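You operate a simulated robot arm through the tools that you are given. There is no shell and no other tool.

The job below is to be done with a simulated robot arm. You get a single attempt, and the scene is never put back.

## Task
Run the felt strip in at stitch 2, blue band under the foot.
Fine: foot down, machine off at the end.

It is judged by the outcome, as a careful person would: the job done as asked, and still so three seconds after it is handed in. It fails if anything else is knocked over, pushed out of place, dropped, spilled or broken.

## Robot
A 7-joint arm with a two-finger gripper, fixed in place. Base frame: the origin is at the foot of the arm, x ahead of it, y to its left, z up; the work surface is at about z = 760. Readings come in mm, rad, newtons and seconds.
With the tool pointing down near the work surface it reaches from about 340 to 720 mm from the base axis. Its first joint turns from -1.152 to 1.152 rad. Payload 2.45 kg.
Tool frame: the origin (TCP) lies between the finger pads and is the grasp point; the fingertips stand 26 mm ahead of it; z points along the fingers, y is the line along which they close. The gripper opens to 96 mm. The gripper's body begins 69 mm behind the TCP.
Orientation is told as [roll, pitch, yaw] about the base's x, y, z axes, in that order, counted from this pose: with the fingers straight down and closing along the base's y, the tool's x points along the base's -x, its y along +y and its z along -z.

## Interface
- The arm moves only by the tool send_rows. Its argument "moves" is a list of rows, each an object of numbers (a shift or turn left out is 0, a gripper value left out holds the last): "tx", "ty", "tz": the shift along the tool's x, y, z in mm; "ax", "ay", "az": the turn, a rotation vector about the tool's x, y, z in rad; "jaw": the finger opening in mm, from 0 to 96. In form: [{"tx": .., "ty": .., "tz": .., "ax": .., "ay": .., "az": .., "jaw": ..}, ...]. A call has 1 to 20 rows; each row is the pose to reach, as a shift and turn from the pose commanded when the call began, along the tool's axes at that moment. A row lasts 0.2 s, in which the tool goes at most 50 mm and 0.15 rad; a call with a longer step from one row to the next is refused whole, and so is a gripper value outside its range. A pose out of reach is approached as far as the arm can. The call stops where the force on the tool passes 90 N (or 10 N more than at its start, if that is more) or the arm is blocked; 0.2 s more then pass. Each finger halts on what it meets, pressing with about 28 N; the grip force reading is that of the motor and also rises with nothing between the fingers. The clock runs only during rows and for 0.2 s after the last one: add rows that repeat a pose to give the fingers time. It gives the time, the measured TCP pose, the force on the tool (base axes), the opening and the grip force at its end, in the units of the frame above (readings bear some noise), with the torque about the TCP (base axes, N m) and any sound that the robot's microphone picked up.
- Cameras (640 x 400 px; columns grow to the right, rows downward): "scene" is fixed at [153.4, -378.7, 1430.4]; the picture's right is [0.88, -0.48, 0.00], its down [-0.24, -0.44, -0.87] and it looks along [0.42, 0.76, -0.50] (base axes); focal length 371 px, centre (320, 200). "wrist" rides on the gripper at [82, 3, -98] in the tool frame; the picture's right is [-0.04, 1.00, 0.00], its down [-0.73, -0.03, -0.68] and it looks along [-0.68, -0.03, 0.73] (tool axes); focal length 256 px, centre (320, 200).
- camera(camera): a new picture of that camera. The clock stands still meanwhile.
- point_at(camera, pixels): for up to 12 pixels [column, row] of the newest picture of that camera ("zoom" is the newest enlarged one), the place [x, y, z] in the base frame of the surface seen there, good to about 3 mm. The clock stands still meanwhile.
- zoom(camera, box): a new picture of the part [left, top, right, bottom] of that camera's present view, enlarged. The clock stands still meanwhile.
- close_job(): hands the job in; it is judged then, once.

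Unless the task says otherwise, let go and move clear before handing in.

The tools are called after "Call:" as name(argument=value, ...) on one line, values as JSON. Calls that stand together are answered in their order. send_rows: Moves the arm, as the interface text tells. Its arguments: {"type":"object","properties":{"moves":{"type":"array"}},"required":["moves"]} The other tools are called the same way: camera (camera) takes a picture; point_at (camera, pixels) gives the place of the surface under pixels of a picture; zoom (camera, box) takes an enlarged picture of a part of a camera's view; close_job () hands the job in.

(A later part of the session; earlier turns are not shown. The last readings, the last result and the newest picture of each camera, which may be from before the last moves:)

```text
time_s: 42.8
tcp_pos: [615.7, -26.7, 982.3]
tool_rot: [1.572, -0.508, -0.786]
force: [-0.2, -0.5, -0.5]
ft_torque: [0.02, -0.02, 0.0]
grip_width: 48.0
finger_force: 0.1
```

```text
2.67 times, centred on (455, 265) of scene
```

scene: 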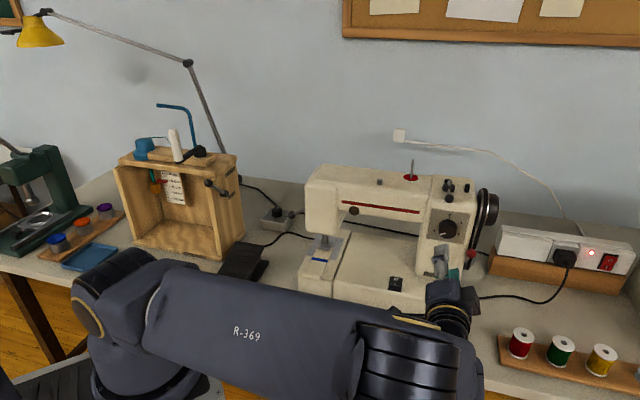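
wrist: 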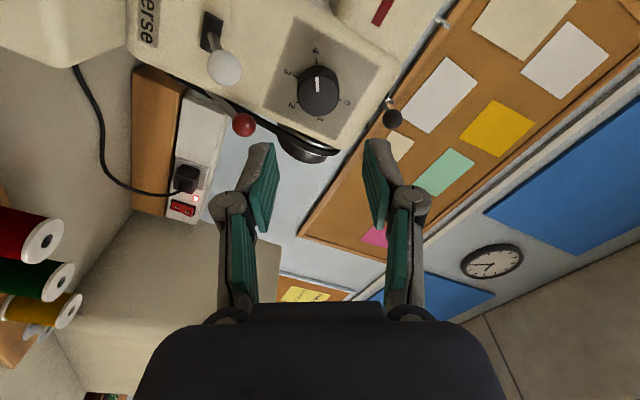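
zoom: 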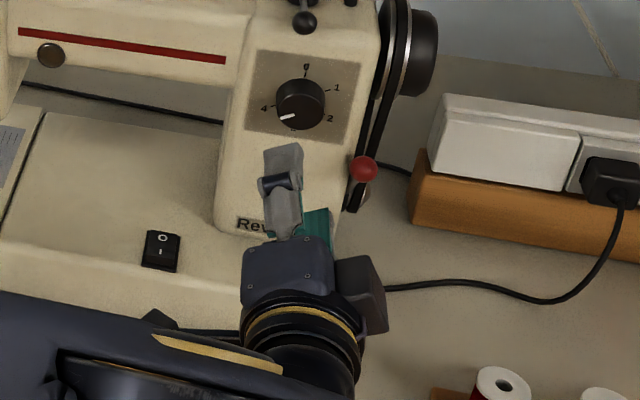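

The pointer is exactly on 4: the mark at (309,148) lines up with the tick at (306,85). So the dial needs −120° to reach 2. The knob is within 2 mm of the tool axis, so I'll correct that and advance.

Call:
send_rows(moves=[{"tx": -1.3, "ty": -1.7, "tz": 40}, {"tx": -1.3, "ty": -1.7, "tz": 75}, {"tx": -1.3, "ty": -1.7, "tz": 92}, {"tx": -1.3, "ty": -1.7, "tz": 100}])

Call:
camera(camera="wrist")

Call:
zoom(camera="scene", box=[400, 180, 510, 310])

```text
time_s: 43.8
tcp_pos: [687.4, 43.1, 982.9]
tool_rot: [1.57, -0.511, -0.785]
force: [-0.2, 0.2, -0.4]
ft_torque: [-0.05, 0.01, -0.01]
grip_width: 48.1
finger_force: 0.1
```

```text
taken
```

wrist: 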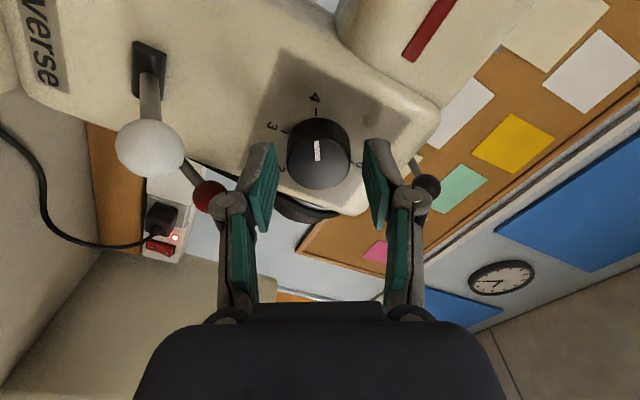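

```text
3.08 times, centred on (455, 245) of scene
```

zoom: 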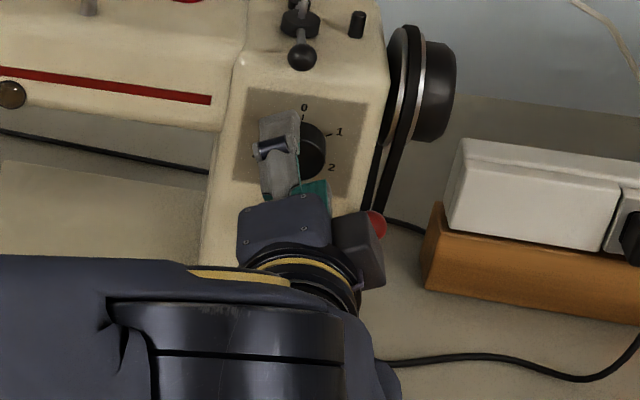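

The knob is centred between the pads at (319,150). I'll advance 9 mm more and close on it.

Call:
send_rows(moves=[{"tz": 5}, {"tz": 9}, {"tz": 9, "jaw": 30}, {"tz": 9, "jaw": 30}, {"tz": 9, "jaw": 30}])

Call:
camera(camera="wrist")

```text
time_s: 45.0
tcp_pos: [694.3, 48.2, 981.6]
tool_rot: [1.567, -0.509, -0.787]
force: [4.5, -2.4, -9.6]
ft_torque: [-0.2, 0.25, -0.25]
grip_width: 36.5
finger_force: 45.3
```

```text
taken
```

wrist: 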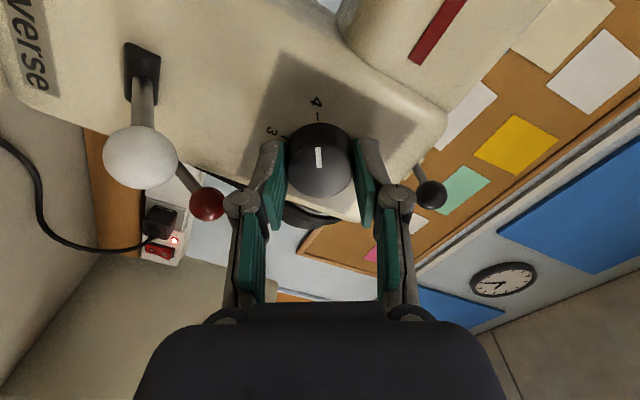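

The knob is gripped at 36.5 mm. I'll turn it counter-clockwise about 60° first and check that the pointer follows.

Call:
send_rows(moves=[{"ty": -1, "az": -0.12}, {"ty": -1, "az": -0.25}, {"ty": -1, "az": -0.38}, {"ty": -1, "az": -0.51}, {"ty": -1, "az": -0.64}, {"ty": -1, "az": -0.77}, {"ty": -1, "az": -0.9}, {"ty": -1, "az": -1.047}])

Call:
camera(camera="wrist")

Call:
zoom(camera="scene", box=[400, 180, 510, 310])

```text
time_s: 46.8
tcp_pos: [693.6, 48.5, 982.1]
tool_rot: [1.581, -1.559, -0.794]
force: [-7.1, -2.8, -3.0]
ft_torque: [-0.16, 0.14, -0.06]
grip_width: 36.6
finger_force: 45.0
```

```text
taken
```

wrist: 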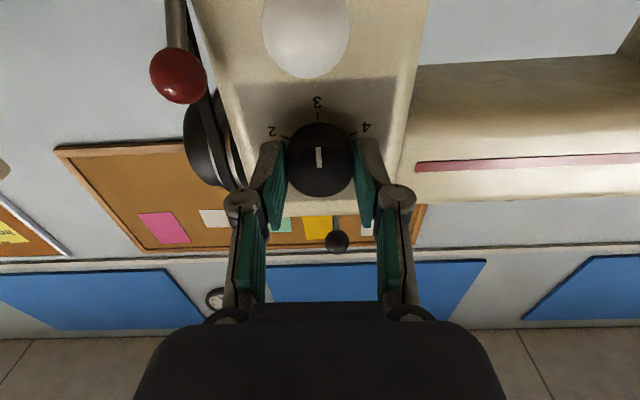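

```text
3.08 times, centred on (455, 245) of scene
```

zoom: 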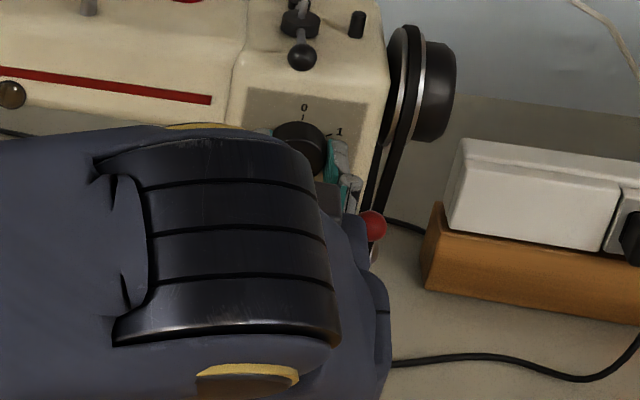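

The mark now aligns with 3 at (318,115), so the grip isn't slipping. I'll continue the remaining 60° to 2.

Call:
send_rows(moves=[{"az": -0.12}, {"az": -0.25}, {"az": -0.38}, {"az": -0.51}, {"az": -0.64}, {"az": -0.77}, {"az": -0.9}, {"az": -1.047}])

Call:
camera(camera="wrist")

Call:
zoom(camera="wrist", box=[260, 70, 380, 210])

Call:
camera(camera="scene")

```text
time_s: 48.6
tcp_pos: [706.0, 47.0, 992.0]
tool_rot: [-1.436, -0.634, 2.335]
force: [-28.8, 2.2, -36.6]
ft_torque: [-0.26, 0.09, 0.68]
grip_width: 61.1
finger_force: 22.1
out of reach, approached as far as the arm can: row 7, 8
stopped in row 8: the force on the tool passed its limit at 100 N (the readings are from after the stop); the commanded pose is now the measured one
```

```text
taken
```

wrist: 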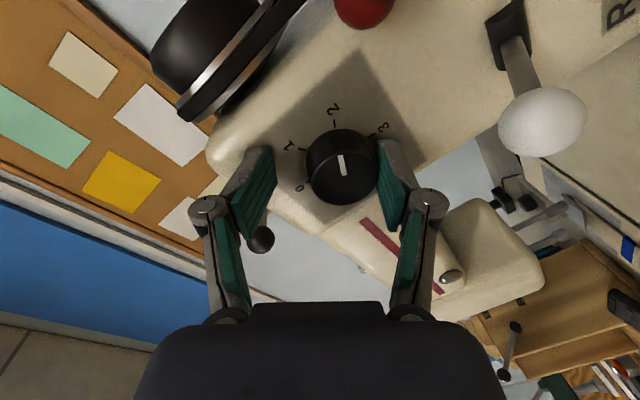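

```text
2.86 times, centred on (320, 140) of wrist
```

zoom: 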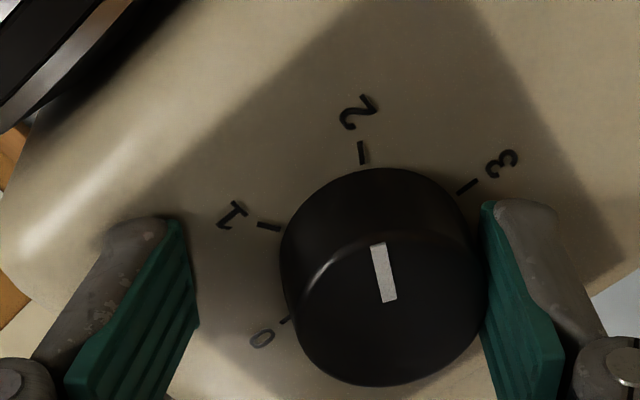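

```text
taken
```

scene: 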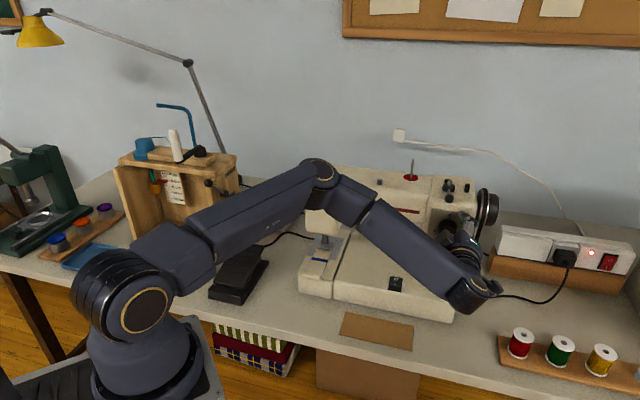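

The last two rows ran out of reach and the arm flipped posture. The fingers slid off to 61 mm and the force limit tripped, but the pointer is close to 2. I'll open slightly to relieve the contact and back straight out along the tool axis.

Call:
send_rows(moves=[{"jaw": 68}, {"jaw": 68}])

Call:
camera(camera="wrist")

Call:
zoom(camera="scene", box=[400, 160, 520, 330])

```text
time_s: 49.2
tcp_pos: [709.8, 47.0, 1001.2]
tool_rot: [-1.459, -0.622, 2.345]
force: [-4.2, 12.2, -17.6]
ft_torque: [0.19, -0.24, -0.2]
grip_width: 77.8
finger_force: 7.5
```

```text
taken
```

wrist: 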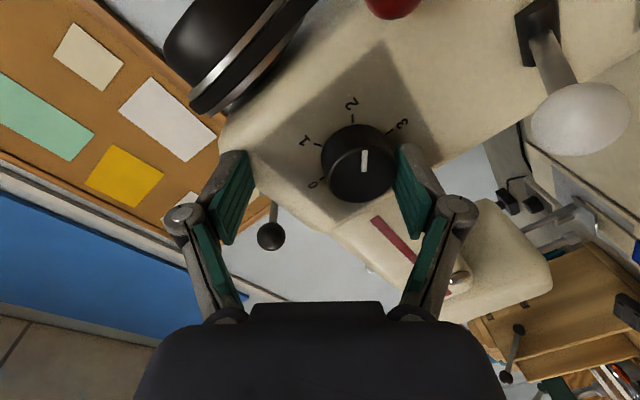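

```text
2.35 times, centred on (460, 245) of scene
```

zoom: 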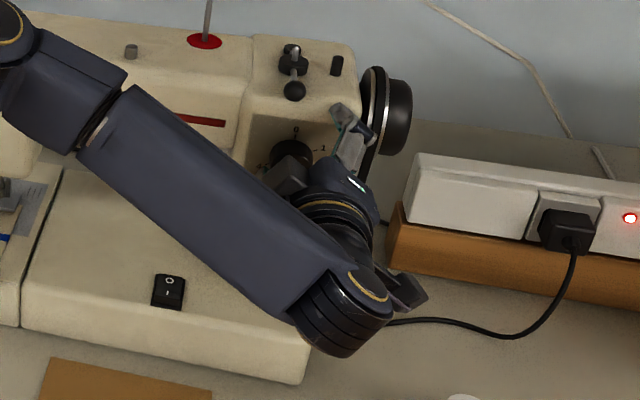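

The pad is still bearing on the knob and the arm is settling. I'll retract in small steps along the tool axis and watch the force.

Call:
send_rows(moves=[{"tz": -6}, {"tz": -12}, {"tz": -18}])

Call:
camera(camera="wrist")

```text
time_s: 50.0
tcp_pos: [697.6, 31.5, 1003.8]
tool_rot: [-1.467, -0.619, 2.345]
force: [0.5, 0.9, -0.2]
ft_torque: [-0.02, 0.01, 0.02]
grip_width: 68.1
finger_force: 0.2
```

```text
taken
```

wrist: 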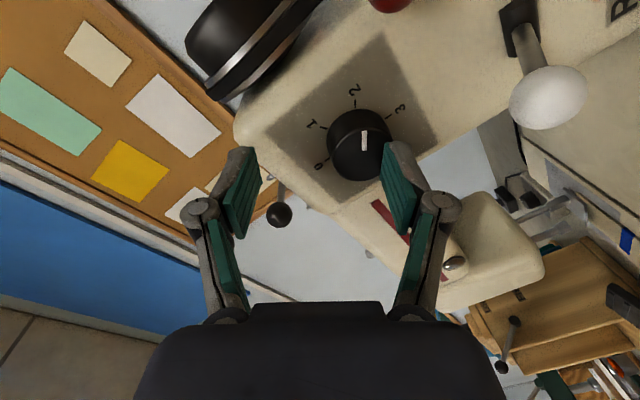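

The tool is free, with force near zero. I'll retract further to clear the knob and then read the pointer.

Call:
send_rows(moves=[{"tz": -20}, {"tz": -45}, {"tz": -70}, {"tz": -90}])

Call:
camera(camera="wrist")

Call:
camera(camera="scene")

Call:
zoom(camera="scene", box=[400, 160, 520, 330])

```text
time_s: 51.0
tcp_pos: [680.3, -18.9, 1012.2]
tool_rot: [-1.461, -0.621, 2.344]
force: [0.6, 0.7, 0.4]
ft_torque: [-0.02, -0.01, 0.01]
grip_width: 68.0
finger_force: 0.1
out of reach, approached as far as the arm can: row 2, 3, 4
```

```text
taken
```

wrist: 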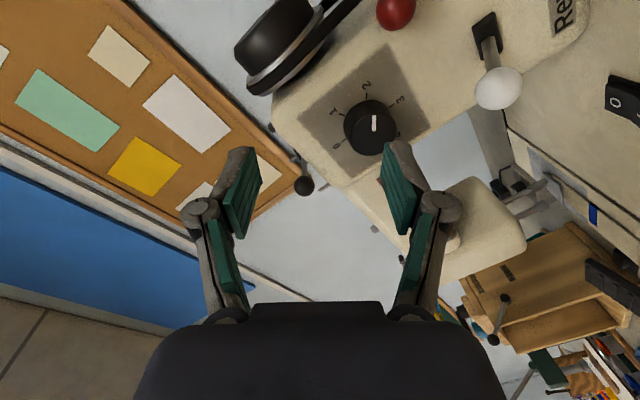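

```text
taken
```

scene: 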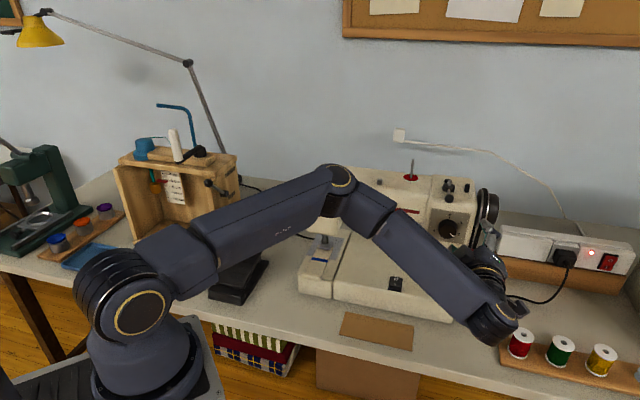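

```text
2.35 times, centred on (460, 245) of scene
```

zoom: 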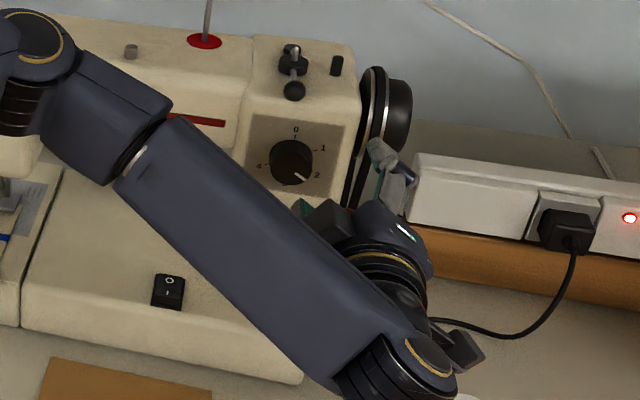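

The dial is visible, with the pointer near 2 (scene zoom pixel (302,178) against the "2" at (317,175)). I'll zoom both views to judge the angle before moving further.

Call:
zoom(camera="wrist", box=[310, 65, 430, 185])

Call:
zoom(camera="scene", box=[425, 205, 475, 250])

Call:
point_at(camera="scene", pixels=[[495, 330], [470, 300], [400, 230], [340, 180], [375, 205], [521, 340], [330, 195], [480, 335], [150, 300], [485, 265]])

```text
3.33 times, centred on (370, 125) of wrist
```

zoom: 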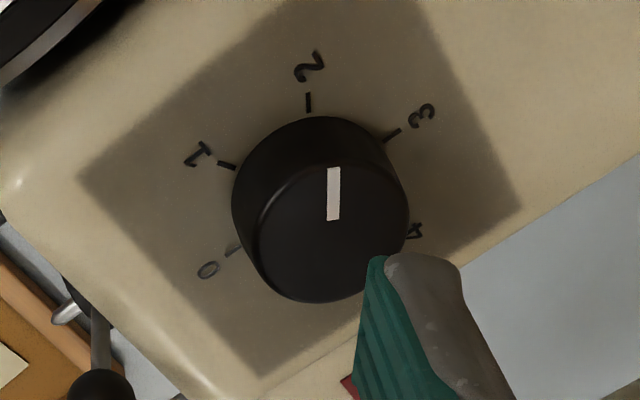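

```text
8.89 times, centred on (450, 228) of scene
```

zoom: 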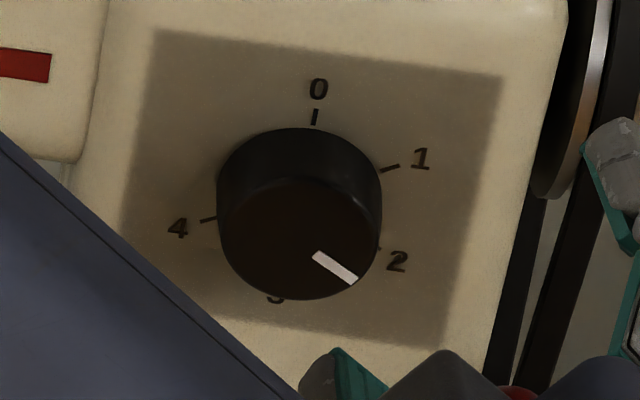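

```text
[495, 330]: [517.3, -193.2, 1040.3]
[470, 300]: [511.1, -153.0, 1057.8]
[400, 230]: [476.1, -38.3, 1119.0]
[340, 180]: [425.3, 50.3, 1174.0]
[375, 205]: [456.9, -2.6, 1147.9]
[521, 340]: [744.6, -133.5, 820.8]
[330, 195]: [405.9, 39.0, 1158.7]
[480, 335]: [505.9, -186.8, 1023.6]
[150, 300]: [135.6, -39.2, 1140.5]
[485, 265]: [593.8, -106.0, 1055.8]
```

The two views put the pointer between about 1.97 and 2.1. I'll zoom tighter to pin it down.

Call:
zoom(camera="wrist", box=[340, 75, 405, 160])

Call:
zoom(camera="scene", box=[436, 214, 466, 244])

Call:
point_at(camera="zoom", pixels=[[350, 260], [420, 305], [300, 240], [250, 200], [340, 180], [380, 250]])

```text
4.71 times, centred on (372, 118) of wrist
```

zoom: 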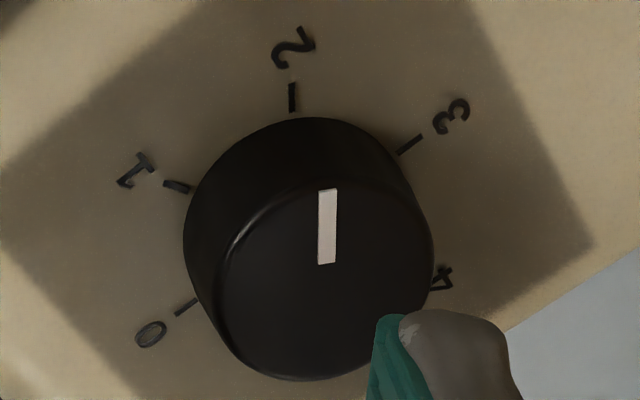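

```text
13.33 times, centred on (451, 229) of scene
```

zoom: 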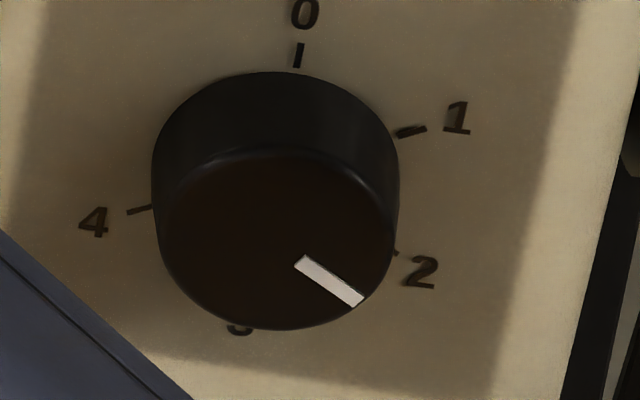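

```text
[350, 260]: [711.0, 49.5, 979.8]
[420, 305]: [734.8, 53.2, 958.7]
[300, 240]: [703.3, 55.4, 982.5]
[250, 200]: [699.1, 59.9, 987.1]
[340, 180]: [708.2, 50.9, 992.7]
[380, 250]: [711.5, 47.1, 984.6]
```

The pointer reads about 2.05, within a few degrees of the 2 tick in both views, so stitch 2 is set. Now I'll untwist the wrist in free space to get back to a comfortable posture.

Call:
send_rows(moves=[{"az": 0.13}, {"az": 0.26}, {"az": 0.39}, {"az": 0.52}, {"az": 0.65}, {"az": 0.78}, {"az": 0.91}, {"az": 1.04}, {"az": 1.04}])

Call:
camera(camera="scene")

Call:
camera(camera="wrist")

```text
time_s: 53.0
tcp_pos: [679.5, -19.2, 1013.6]
tool_rot: [0.813, -1.442, 0.017]
force: [0.0, -0.1, 0.2]
ft_torque: [0.04, 0.02, 0.01]
grip_width: 67.8
finger_force: 0.1
```

```text
taken
```

scene: 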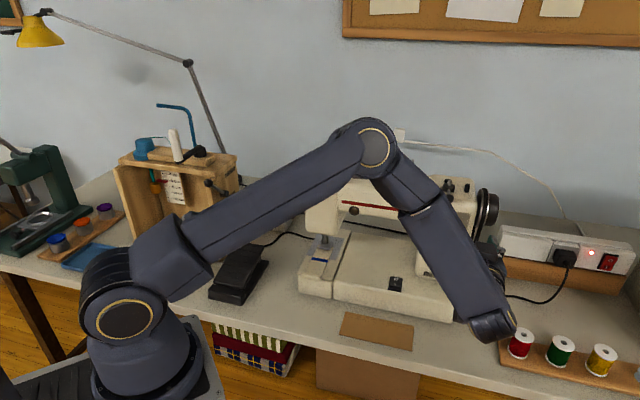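

```text
taken
```

wrist: 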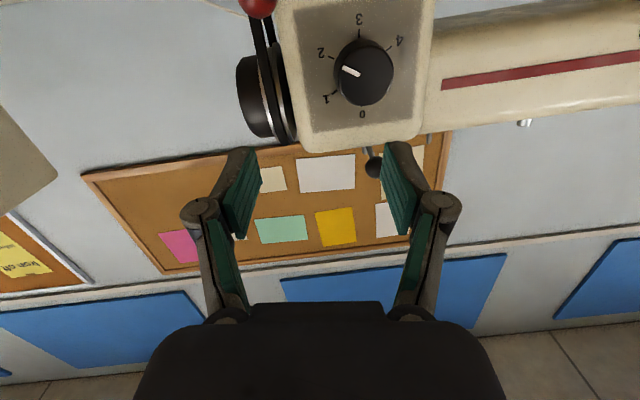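

The elbow is back up and this view shows the dial nearly face-on at wrist pixel (364,72). I'll zoom in to confirm the setting.

Call:
zoom(camera="wrist", box=[310, 10, 420, 130])

Call:
point_at(camera="scene", pixels=[[500, 325], [470, 290], [430, 200], [370, 150], [330, 165]])

```text
3.33 times, centred on (365, 70) of wrist
```

zoom: 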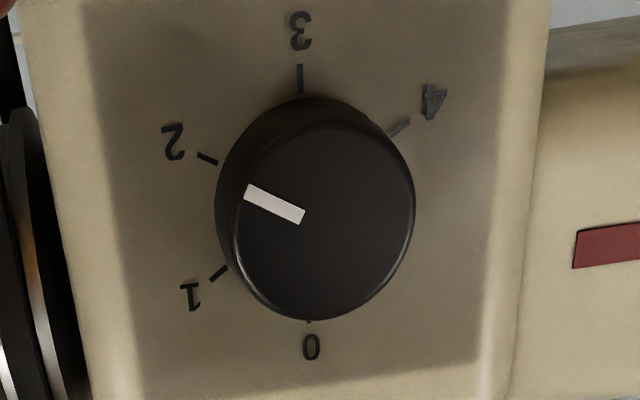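

```text
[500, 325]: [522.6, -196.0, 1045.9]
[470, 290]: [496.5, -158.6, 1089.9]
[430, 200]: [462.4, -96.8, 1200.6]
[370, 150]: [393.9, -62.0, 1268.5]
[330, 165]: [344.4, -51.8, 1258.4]
```

The near-frontal view puts the mark at about 2.03, within a couple of degrees of the 2 tick, so the dial's good. Next I'll pitch the tool back to vertical while pulling away from the column.

Call:
send_rows(moves=[{"tx": -0.5, "ty": 7, "tz": -8, "ax": 0.0096, "ay": 0.1345, "az": -0.0033, "jaw": 40}, {"tx": -1, "ty": 14, "tz": -16, "ax": 0.0193, "ay": 0.2689, "az": -0.0065}, {"tx": -1.5, "ty": 21, "tz": -24, "ax": 0.0289, "ay": 0.4034, "az": -0.0098}, {"tx": -2, "ty": 28, "tz": -32, "ax": 0.0385, "ay": 0.5378, "az": -0.0131}, {"tx": -2.4, "ty": 35, "tz": -38, "ax": 0.0482, "ay": 0.6723, "az": -0.0164}, {"tx": -2.9, "ty": 42, "tz": -42, "ax": 0.0578, "ay": 0.8067, "az": -0.0196}, {"tx": -3.4, "ty": 49, "tz": -44.5, "ax": 0.0675, "ay": 0.9412, "az": -0.0229}, {"tx": -3.9, "ty": 56, "tz": -44.5, "ax": 0.0771, "ay": 1.0756, "az": -0.0262}, {"tx": -4.3, "ty": 63, "tz": -44.5, "ax": 0.0867, "ay": 1.2101, "az": -0.0295}, {"tx": -4.8, "ty": 70, "tz": -44.5, "ax": 0.0964, "ay": 1.3445, "az": -0.0327}, {"tx": -5.3, "ty": 77.2, "tz": -44.5, "ax": 0.106, "ay": 1.479, "az": -0.036}, {"tx": -5.3, "ty": 77.2, "tz": -44.5, "ax": 0.106, "ay": 1.479, "az": -0.036}])

Call:
camera(camera="scene")

Call:
camera(camera="wrist")

```text
time_s: 55.6
tcp_pos: [593.8, 0.5, 1028.0]
tool_rot: [-0.002, 0.002, 0.787]
force: [0.0, -0.1, -0.1]
ft_torque: [0.01, 0.01, -0.02]
grip_width: 40.1
finger_force: 0.0
```

```text
taken
```

scene: 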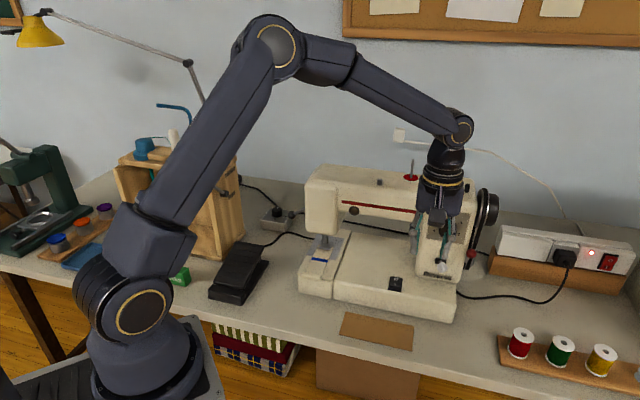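

```text
taken
```

wrist: 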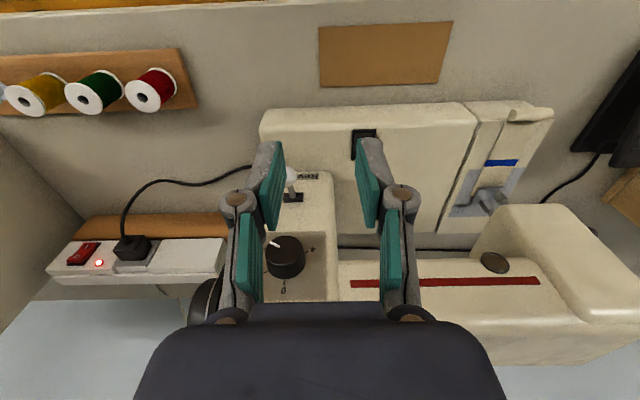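

The posture is good again and the machine's in its original place. I'll move above the I end of the rocker switch with the fingers closed.

Call:
send_rows(moves=[{"tx": -8, "ty": 27, "tz": 15, "jaw": 0}, {"tx": -25, "ty": 54.5, "tz": 35}, {"tx": -50, "ty": 54.5, "tz": 65}, {"tx": -73.7, "ty": 54.5, "tz": 98}, {"tx": -73.7, "ty": 54.5, "tz": 98}])

Call:
camera(camera="wrist")

Call:
zoom(camera="scene", box=[350, 230, 450, 310])

```text
time_s: 56.8
tcp_pos: [607.7, 92.8, 931.4]
tool_rot: [-0.003, 0.0, 0.789]
force: [-0.3, -0.4, 0.3]
ft_torque: [0.03, 0.0, 0.01]
grip_width: 0.2
finger_force: 27.7
```

```text
taken
```

wrist: 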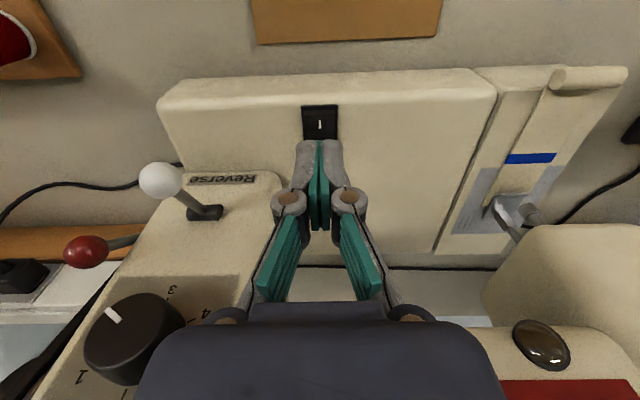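

```text
5.00 times, centred on (400, 270) of scene
```

zoom: 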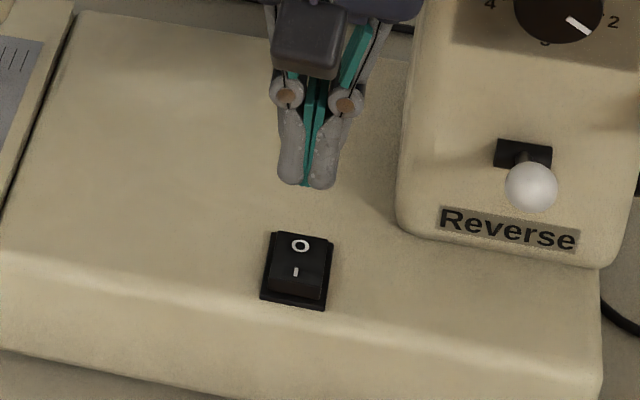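

The switch is just ahead of the fingertips at wrist pixel (320,122). I'll measure the rocker precisely from here.

Call:
zoom(camera="wrist", box=[285, 90, 355, 160])

Call:
point_at(camera="wrist", pixels=[[320, 102], [320, 106], [320, 112], [320, 118], [320, 125], [320, 132], [304, 125], [337, 125], [306, 138], [337, 138], [320, 98]])

Call:
point_at(camera="scene", pixels=[[396, 279], [395, 285], [394, 289], [393, 291]])

```text
5.71 times, centred on (320, 125) of wrist
```

zoom: 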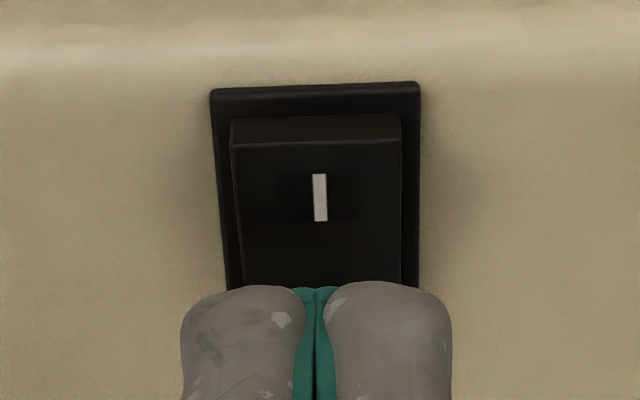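

```text
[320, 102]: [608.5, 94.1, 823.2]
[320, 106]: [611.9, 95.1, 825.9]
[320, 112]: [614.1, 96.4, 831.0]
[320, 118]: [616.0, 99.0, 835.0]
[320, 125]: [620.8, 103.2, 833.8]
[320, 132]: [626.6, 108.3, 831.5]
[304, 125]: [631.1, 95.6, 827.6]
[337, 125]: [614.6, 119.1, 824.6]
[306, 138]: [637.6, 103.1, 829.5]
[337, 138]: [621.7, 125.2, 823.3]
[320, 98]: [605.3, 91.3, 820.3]
```

```text
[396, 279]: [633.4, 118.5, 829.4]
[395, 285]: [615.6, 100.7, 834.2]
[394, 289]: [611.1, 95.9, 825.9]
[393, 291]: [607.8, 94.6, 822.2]
```

The raised I edge is at f≈505, z≈835, and the rocker's pivot is near f≈518. I'll press down with the fingertips centred at f≈500, in small steps.

Call:
send_rows(moves=[{"tx": -5, "ty": -1.5, "tz": 35}, {"tx": -5, "ty": -1.5, "tz": 62}, {"tx": -5, "ty": -1.5, "tz": 68}, {"tx": -5, "ty": -1.5, "tz": 71}, {"tx": -5, "ty": -1.5, "tz": 74}])

Call:
zoom(camera="scene", box=[360, 240, 430, 310])

```text
time_s: 58.0
tcp_pos: [612.3, 94.3, 857.3]
tool_rot: [-0.002, 0.001, 0.786]
force: [-2.9, -1.0, 7.3]
ft_torque: [0.01, 0.02, 0.04]
grip_width: 5.9
finger_force: 28.2
```

```text
5.71 times, centred on (395, 275) of scene
```

zoom: 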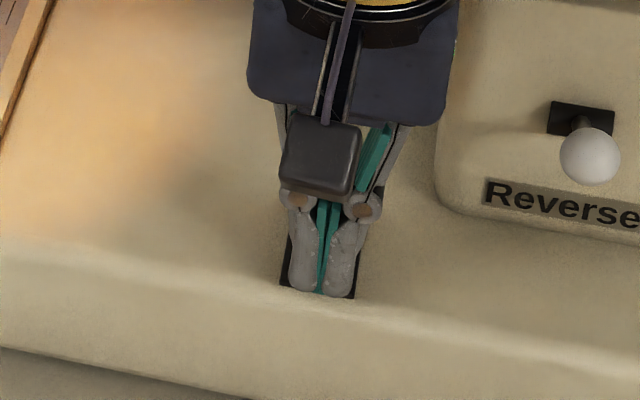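

A warm lamp glow has appeared on the bed, so the machine has switched on. I'll lift off and confirm the rocker and the strip.

Call:
send_rows(moves=[{"tz": -30}, {"tx": 20, "tz": -75}, {"tx": 40, "tz": -120}])

Call:
camera(camera="scene")

Call:
zoom(camera="scene", box=[290, 200, 430, 310])

Call:
camera(camera="wrist")

```text
time_s: 58.8
tcp_pos: [583.5, 65.1, 976.8]
tool_rot: [0.001, 0.001, 0.79]
force: [-0.3, -0.1, 0.2]
ft_torque: [0.0, 0.01, 0.04]
grip_width: 0.0
finger_force: 28.7
```

```text
taken
```

scene: 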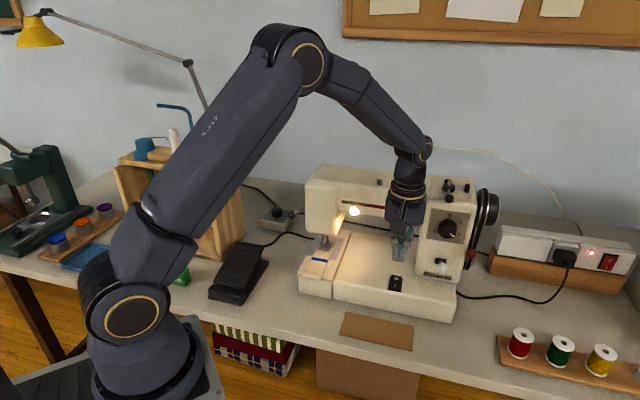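

```text
3.64 times, centred on (360, 255) of scene
```

zoom: 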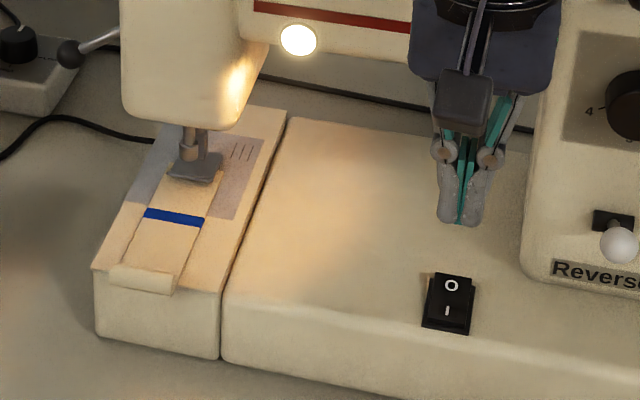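

```text
taken
```

wrist: 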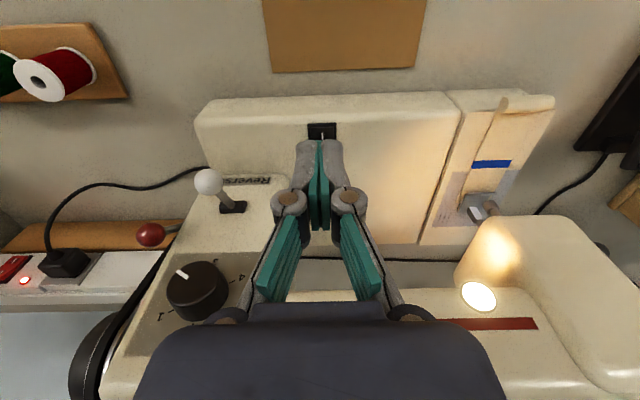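

The lamp is on, so the machine is powered. Next I'll check the cord mill's clearance around the pedal before moving there.

Call:
point_at(camera="scene", pixels=[[213, 252], [243, 230], [238, 165], [222, 240], [205, 250], [241, 247], [258, 250], [215, 281], [240, 287]])

Call:
send_rows(moves=[{"ty": 45}, {"ty": 93}, {"ty": 142}, {"ty": 190}, {"ty": 238}, {"ty": 286}, {"ty": 330}, {"ty": 365, "tx": -15}, {"ty": 394, "tx": -40}, {"ty": 394, "tx": -40}])

Call:
camera(camera="wrist")

Call:
camera(camera="scene")

```text
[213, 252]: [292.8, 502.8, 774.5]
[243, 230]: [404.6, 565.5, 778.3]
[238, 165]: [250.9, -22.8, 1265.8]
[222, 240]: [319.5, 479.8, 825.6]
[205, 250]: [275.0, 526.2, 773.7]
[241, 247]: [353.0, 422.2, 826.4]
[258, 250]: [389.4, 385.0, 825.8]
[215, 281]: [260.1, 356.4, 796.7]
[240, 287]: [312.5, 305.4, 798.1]
```

```text
time_s: 61.0
tcp_pos: [331.7, 373.1, 974.3]
tool_rot: [-0.001, 0.001, 0.788]
force: [-0.1, -0.3, -0.7]
ft_torque: [0.03, 0.0, 0.03]
grip_width: 0.1
finger_force: 28.4
```

```text
taken
```

wrist: 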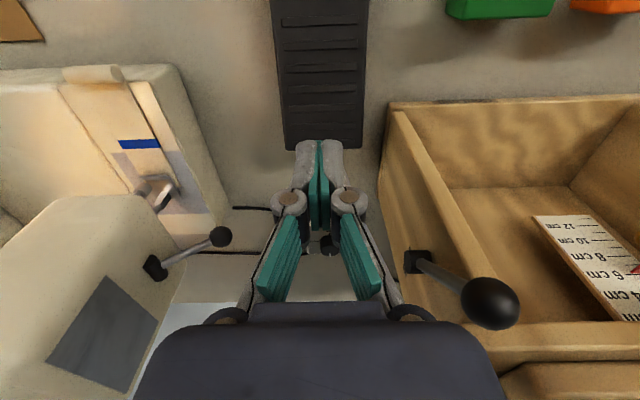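

```text
taken
```

scene: 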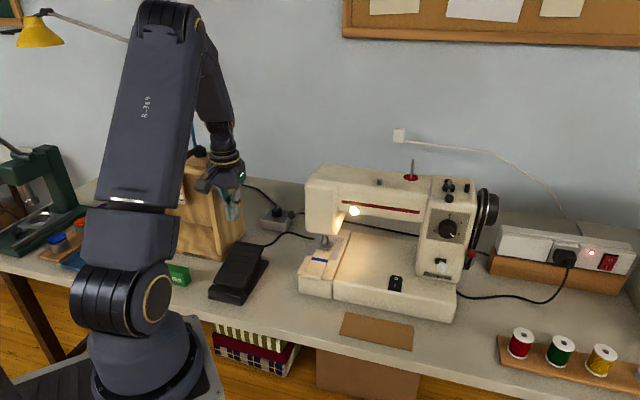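

The wrist view shows the strip at (140,145), the pedal, and the mill's lever ball at (490,303), which could be close to the gripper. I'll measure that ball and the pedal top.

Call:
point_at(camera="wrist", pixels=[[490, 303], [480, 295], [440, 272], [415, 260], [395, 200], [300, 140], [345, 140], [320, 120], [320, 60], [285, 20], [360, 20], [140, 145]])

Call:
zoom(camera="scene", box=[290, 220, 360, 300])

Call:
zoom(camera="wrist", box=[50, 50, 250, 250])

```text
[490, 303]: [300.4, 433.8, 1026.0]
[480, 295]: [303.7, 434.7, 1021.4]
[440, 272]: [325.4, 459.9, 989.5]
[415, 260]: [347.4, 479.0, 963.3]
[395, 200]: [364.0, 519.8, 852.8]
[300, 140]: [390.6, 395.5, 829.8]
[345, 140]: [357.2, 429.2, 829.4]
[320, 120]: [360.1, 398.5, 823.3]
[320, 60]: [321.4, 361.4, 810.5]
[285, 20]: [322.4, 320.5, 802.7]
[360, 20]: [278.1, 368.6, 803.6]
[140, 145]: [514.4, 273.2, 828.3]
```

```text
5.00 times, centred on (325, 260) of scene
```

zoom: 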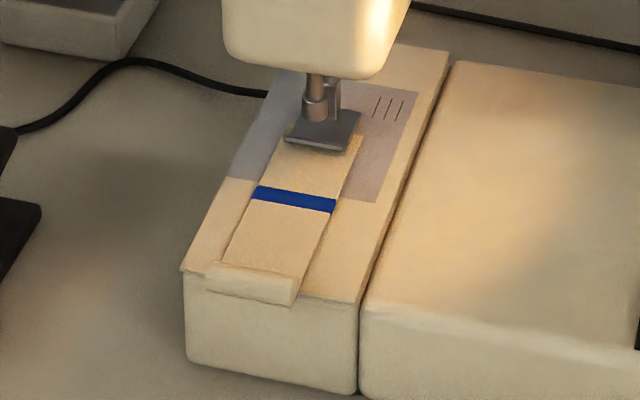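

```text
2.00 times, centred on (150, 150) of wrist
```

zoom: 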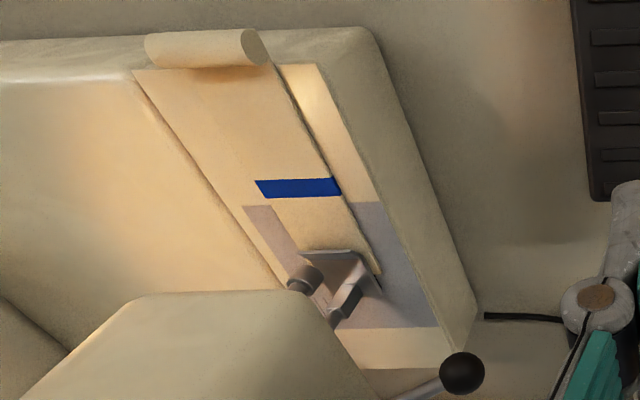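

The mill's lever ball is at r≈−93, f≈520, z≈1024, so I'll press the right half of the pedal at r≈−10 to keep more than 20 mm clear. I'll lower to just above the pedal's upper end.

Call:
send_rows(moves=[{"tx": -8, "ty": -19.3, "tz": 0}, {"tx": -24, "ty": -19.3, "tz": 30}, {"tx": -24, "ty": -19.3, "tz": 65}, {"tx": -24, "ty": -19.3, "tz": 100}, {"tx": -24, "ty": -19.3, "tz": 116}, {"tx": -24, "ty": -19.3, "tz": 116}])

Call:
camera(camera="wrist")

Call:
camera(camera="scene")

Call:
zoom(camera="scene", box=[190, 130, 350, 310])

```text
time_s: 62.4
tcp_pos: [363.3, 374.7, 859.5]
tool_rot: [0.001, 0.002, 0.787]
force: [-0.1, -0.6, -0.7]
ft_torque: [0.02, 0.0, 0.02]
grip_width: 0.0
finger_force: 28.6
```

```text
taken
```

wrist: 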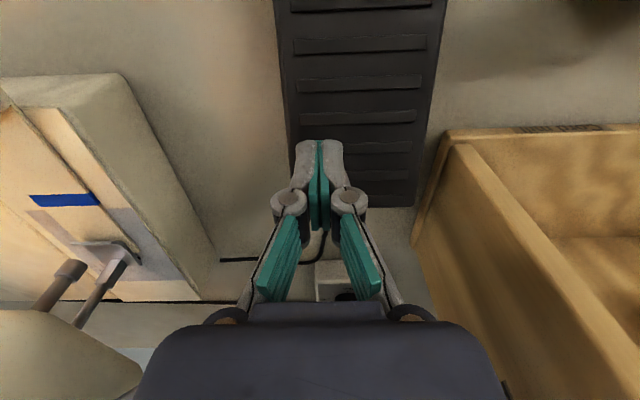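

```text
taken
```

scene: 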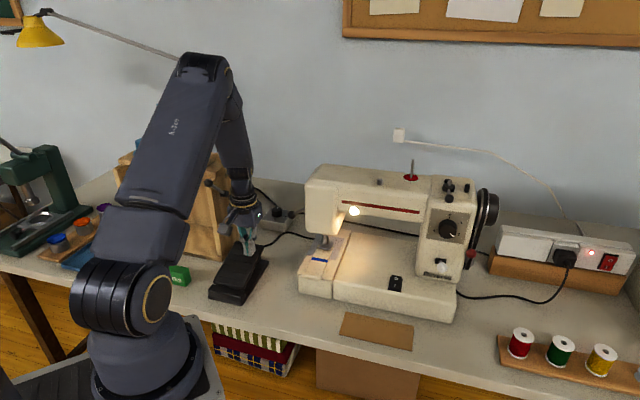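

```text
2.22 times, centred on (270, 220) of scene
```

zoom: 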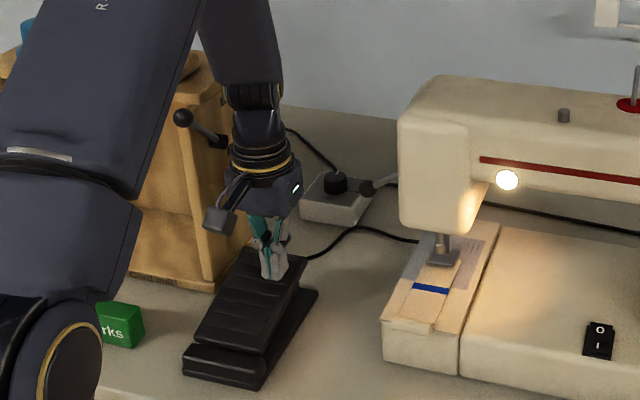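

The fingertips hover just above the pedal's ridges and both cameras see the band. I'll start pressing in 2 mm steps and watch for force, sound and strip motion.

Call:
send_rows(moves=[{"tz": 5}, {"tz": 9}, {"tz": 12}])

Call:
zoom(camera="scene", box=[290, 220, 360, 300])

```text
time_s: 63.2
tcp_pos: [363.3, 375.3, 849.2]
tool_rot: [-0.003, -0.002, 0.787]
force: [0.3, -1.6, 2.3]
ft_torque: [0.04, -0.01, -0.01]
grip_width: 5.9
finger_force: 28.5
```

```text
5.00 times, centred on (325, 260) of scene
```

zoom: 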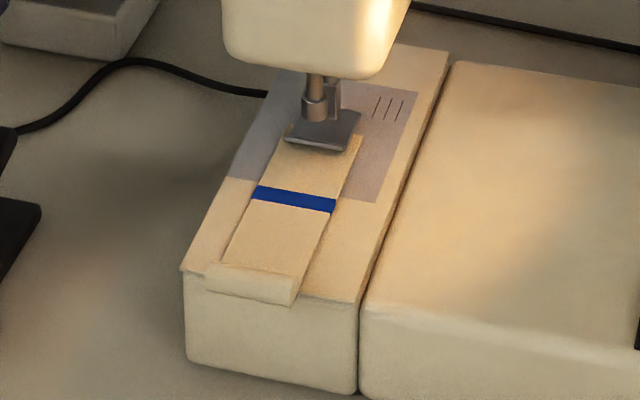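

Contact is made at 2 N with no motion yet. I'll press deeper.

Call:
send_rows(moves=[{"tz": 2}, {"tz": 4}])

Call:
zoom(camera="scene", box=[290, 220, 360, 300])

```text
time_s: 63.8
tcp_pos: [363.7, 376.0, 845.4]
tool_rot: [-0.001, -0.001, 0.789]
force: [2.7, 1.1, 3.5]
ft_torque: [0.04, -0.08, -0.02]
grip_width: 6.1
finger_force: 28.2
```

```text
5.00 times, centred on (325, 260) of scene
```

zoom: 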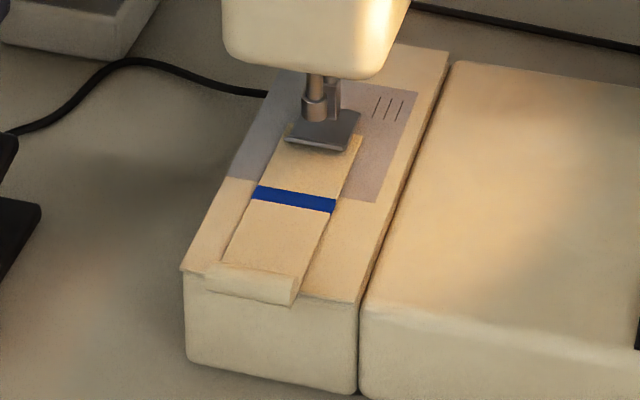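

Call:
send_rows(moves=[{"tz": 3}, {"tz": 5}])

Call:
zoom(camera="scene", box=[290, 220, 360, 300])

```text
time_s: 64.4
tcp_pos: [362.6, 375.1, 838.4]
tool_rot: [0.001, -0.002, 0.786]
force: [0.8, 1.5, 4.7]
ft_torque: [0.09, -0.07, 0.01]
grip_width: 6.2
finger_force: 28.1
```

```text
5.00 times, centred on (325, 260) of scene
```

zoom: 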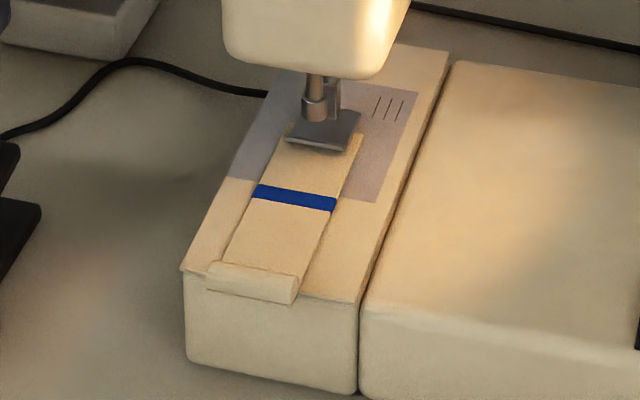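

The roll and band have shifted slightly (band right end about (337,210)), so feeding has begun. I'll hold this depth for a moment to gauge the rate.

Call:
send_rows(moves=[{"tz": 0}, {"tz": 0}, {"tz": 0}])

Call:
zoom(camera="scene", box=[290, 220, 360, 300])

```text
time_s: 65.2
tcp_pos: [362.7, 374.2, 840.7]
tool_rot: [-0.002, 0.0, 0.79]
force: [0.0, 1.9, 4.1]
ft_torque: [0.08, -0.06, 0.01]
grip_width: 5.9
finger_force: 28.4
```

```text
5.00 times, centred on (325, 260) of scene
```

zoom: 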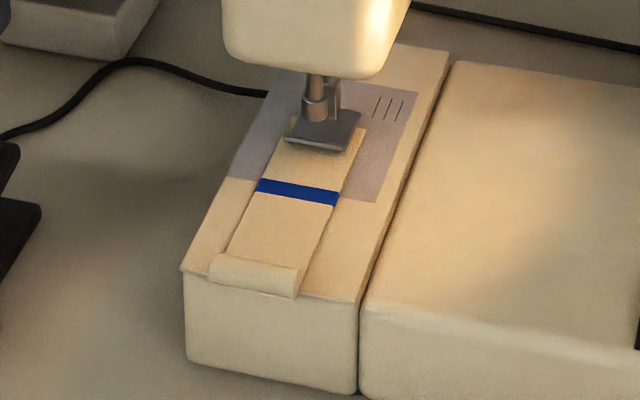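

The strip is feeding at roughly 8 mm/s, straight along the feed axis, with about 49 mm to go. I'll hold for about 2 s more and measure.

Call:
send_rows(moves=[{"tz": 0}, {"tz": 0}, {"tz": 0}, {"tz": 0}, {"tz": 0}, {"tz": 0}, {"tz": 0}, {"tz": 0}])

Call:
zoom(camera="scene", box=[290, 220, 360, 300])

Call:
point_at(camera="zoom", pixels=[[300, 170], [300, 182], [255, 250], [255, 265]])

```text
time_s: 67.0
tcp_pos: [364.2, 375.5, 839.9]
tool_rot: [-0.002, 0.001, 0.787]
force: [-1.4, 0.1, 4.0]
ft_torque: [0.01, 0.03, 0.0]
grip_width: 6.2
finger_force: 28.3
```

```text
5.00 times, centred on (325, 260) of scene
```

zoom: 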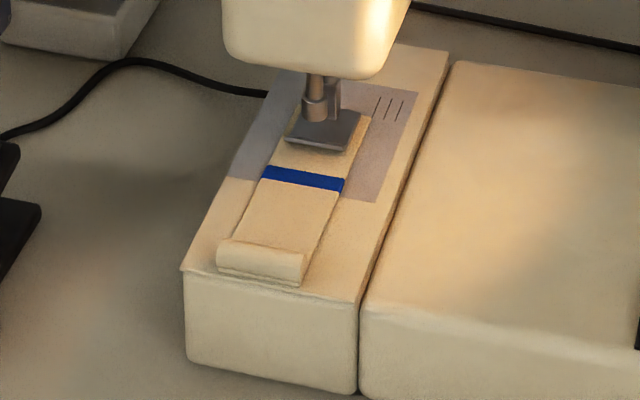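

```text
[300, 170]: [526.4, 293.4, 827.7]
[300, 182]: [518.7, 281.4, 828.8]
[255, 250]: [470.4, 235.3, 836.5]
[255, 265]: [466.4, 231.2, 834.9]
```

The band has advanced to about row 180 in this zoom. I'll take more careful position readings with both cameras to determine the remaining distance.

Call:
camera(camera="wrist")

Call:
zoom(camera="scene", box=[305, 230, 350, 275])

Call:
point_at(camera="zoom", pixels=[[260, 225], [260, 232], [260, 240], [260, 248], [300, 238], [300, 245], [300, 252], [210, 222], [210, 230], [210, 238]])

```text
taken
```

wrist: 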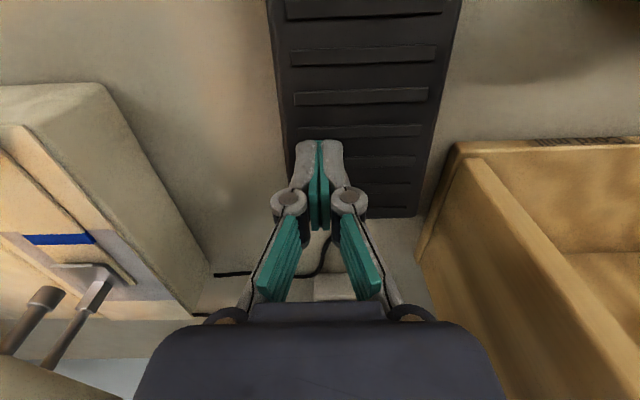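

```text
8.89 times, centred on (328, 252) of scene
```

zoom: 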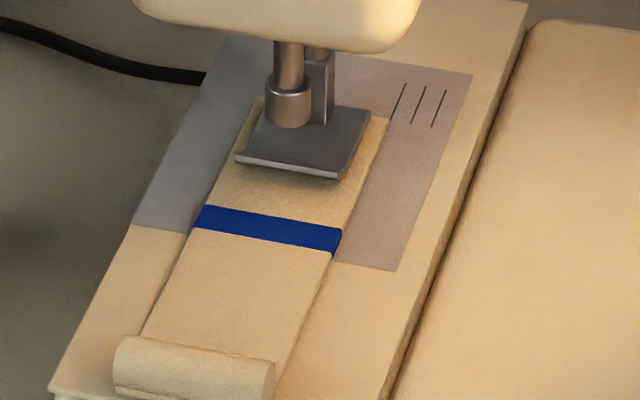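

```text
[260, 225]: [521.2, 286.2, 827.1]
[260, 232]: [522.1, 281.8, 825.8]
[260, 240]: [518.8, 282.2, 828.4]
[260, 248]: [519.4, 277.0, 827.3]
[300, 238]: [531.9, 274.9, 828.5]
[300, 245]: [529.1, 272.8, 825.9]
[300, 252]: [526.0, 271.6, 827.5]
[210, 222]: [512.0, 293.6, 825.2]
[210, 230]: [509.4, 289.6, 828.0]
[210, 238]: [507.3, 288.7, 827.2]
```

The band is centred at f≈571 and the foot plate spans f≈593–631, so I need about 41 mm more at roughly 8 mm/s. I'll hold for another 2.4 s and re-measure.

Call:
send_rows(moves=[{"tz": 0}, {"tz": 0}, {"tz": 0}, {"tz": 0}, {"tz": 0}, {"tz": 0}, {"tz": 0}, {"tz": 0}, {"tz": 0}, {"tz": 0}, {"tz": 0}])

Call:
zoom(camera="scene", box=[305, 230, 350, 275])

Call:
point_at(camera="zoom", pixels=[[260, 190], [260, 200], [300, 200], [300, 208], [220, 290], [200, 320], [300, 160], [350, 130], [345, 180]])

```text
time_s: 69.4
tcp_pos: [364.5, 375.8, 838.8]
tool_rot: [-0.002, 0.001, 0.787]
force: [-0.1, -1.6, 5.0]
ft_torque: [-0.01, 0.0, 0.0]
grip_width: 6.0
finger_force: 28.1
```

```text
8.89 times, centred on (328, 252) of scene
```

zoom: 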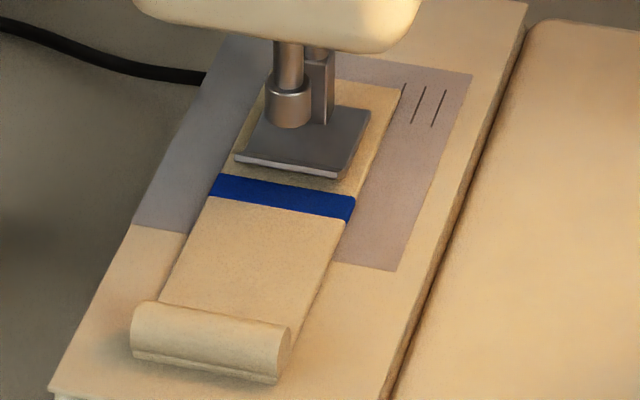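

```text
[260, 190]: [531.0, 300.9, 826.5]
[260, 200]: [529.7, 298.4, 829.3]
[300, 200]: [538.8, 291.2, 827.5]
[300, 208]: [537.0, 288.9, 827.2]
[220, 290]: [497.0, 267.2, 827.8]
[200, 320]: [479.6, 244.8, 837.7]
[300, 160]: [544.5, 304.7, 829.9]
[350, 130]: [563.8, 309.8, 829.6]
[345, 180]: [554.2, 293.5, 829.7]
```

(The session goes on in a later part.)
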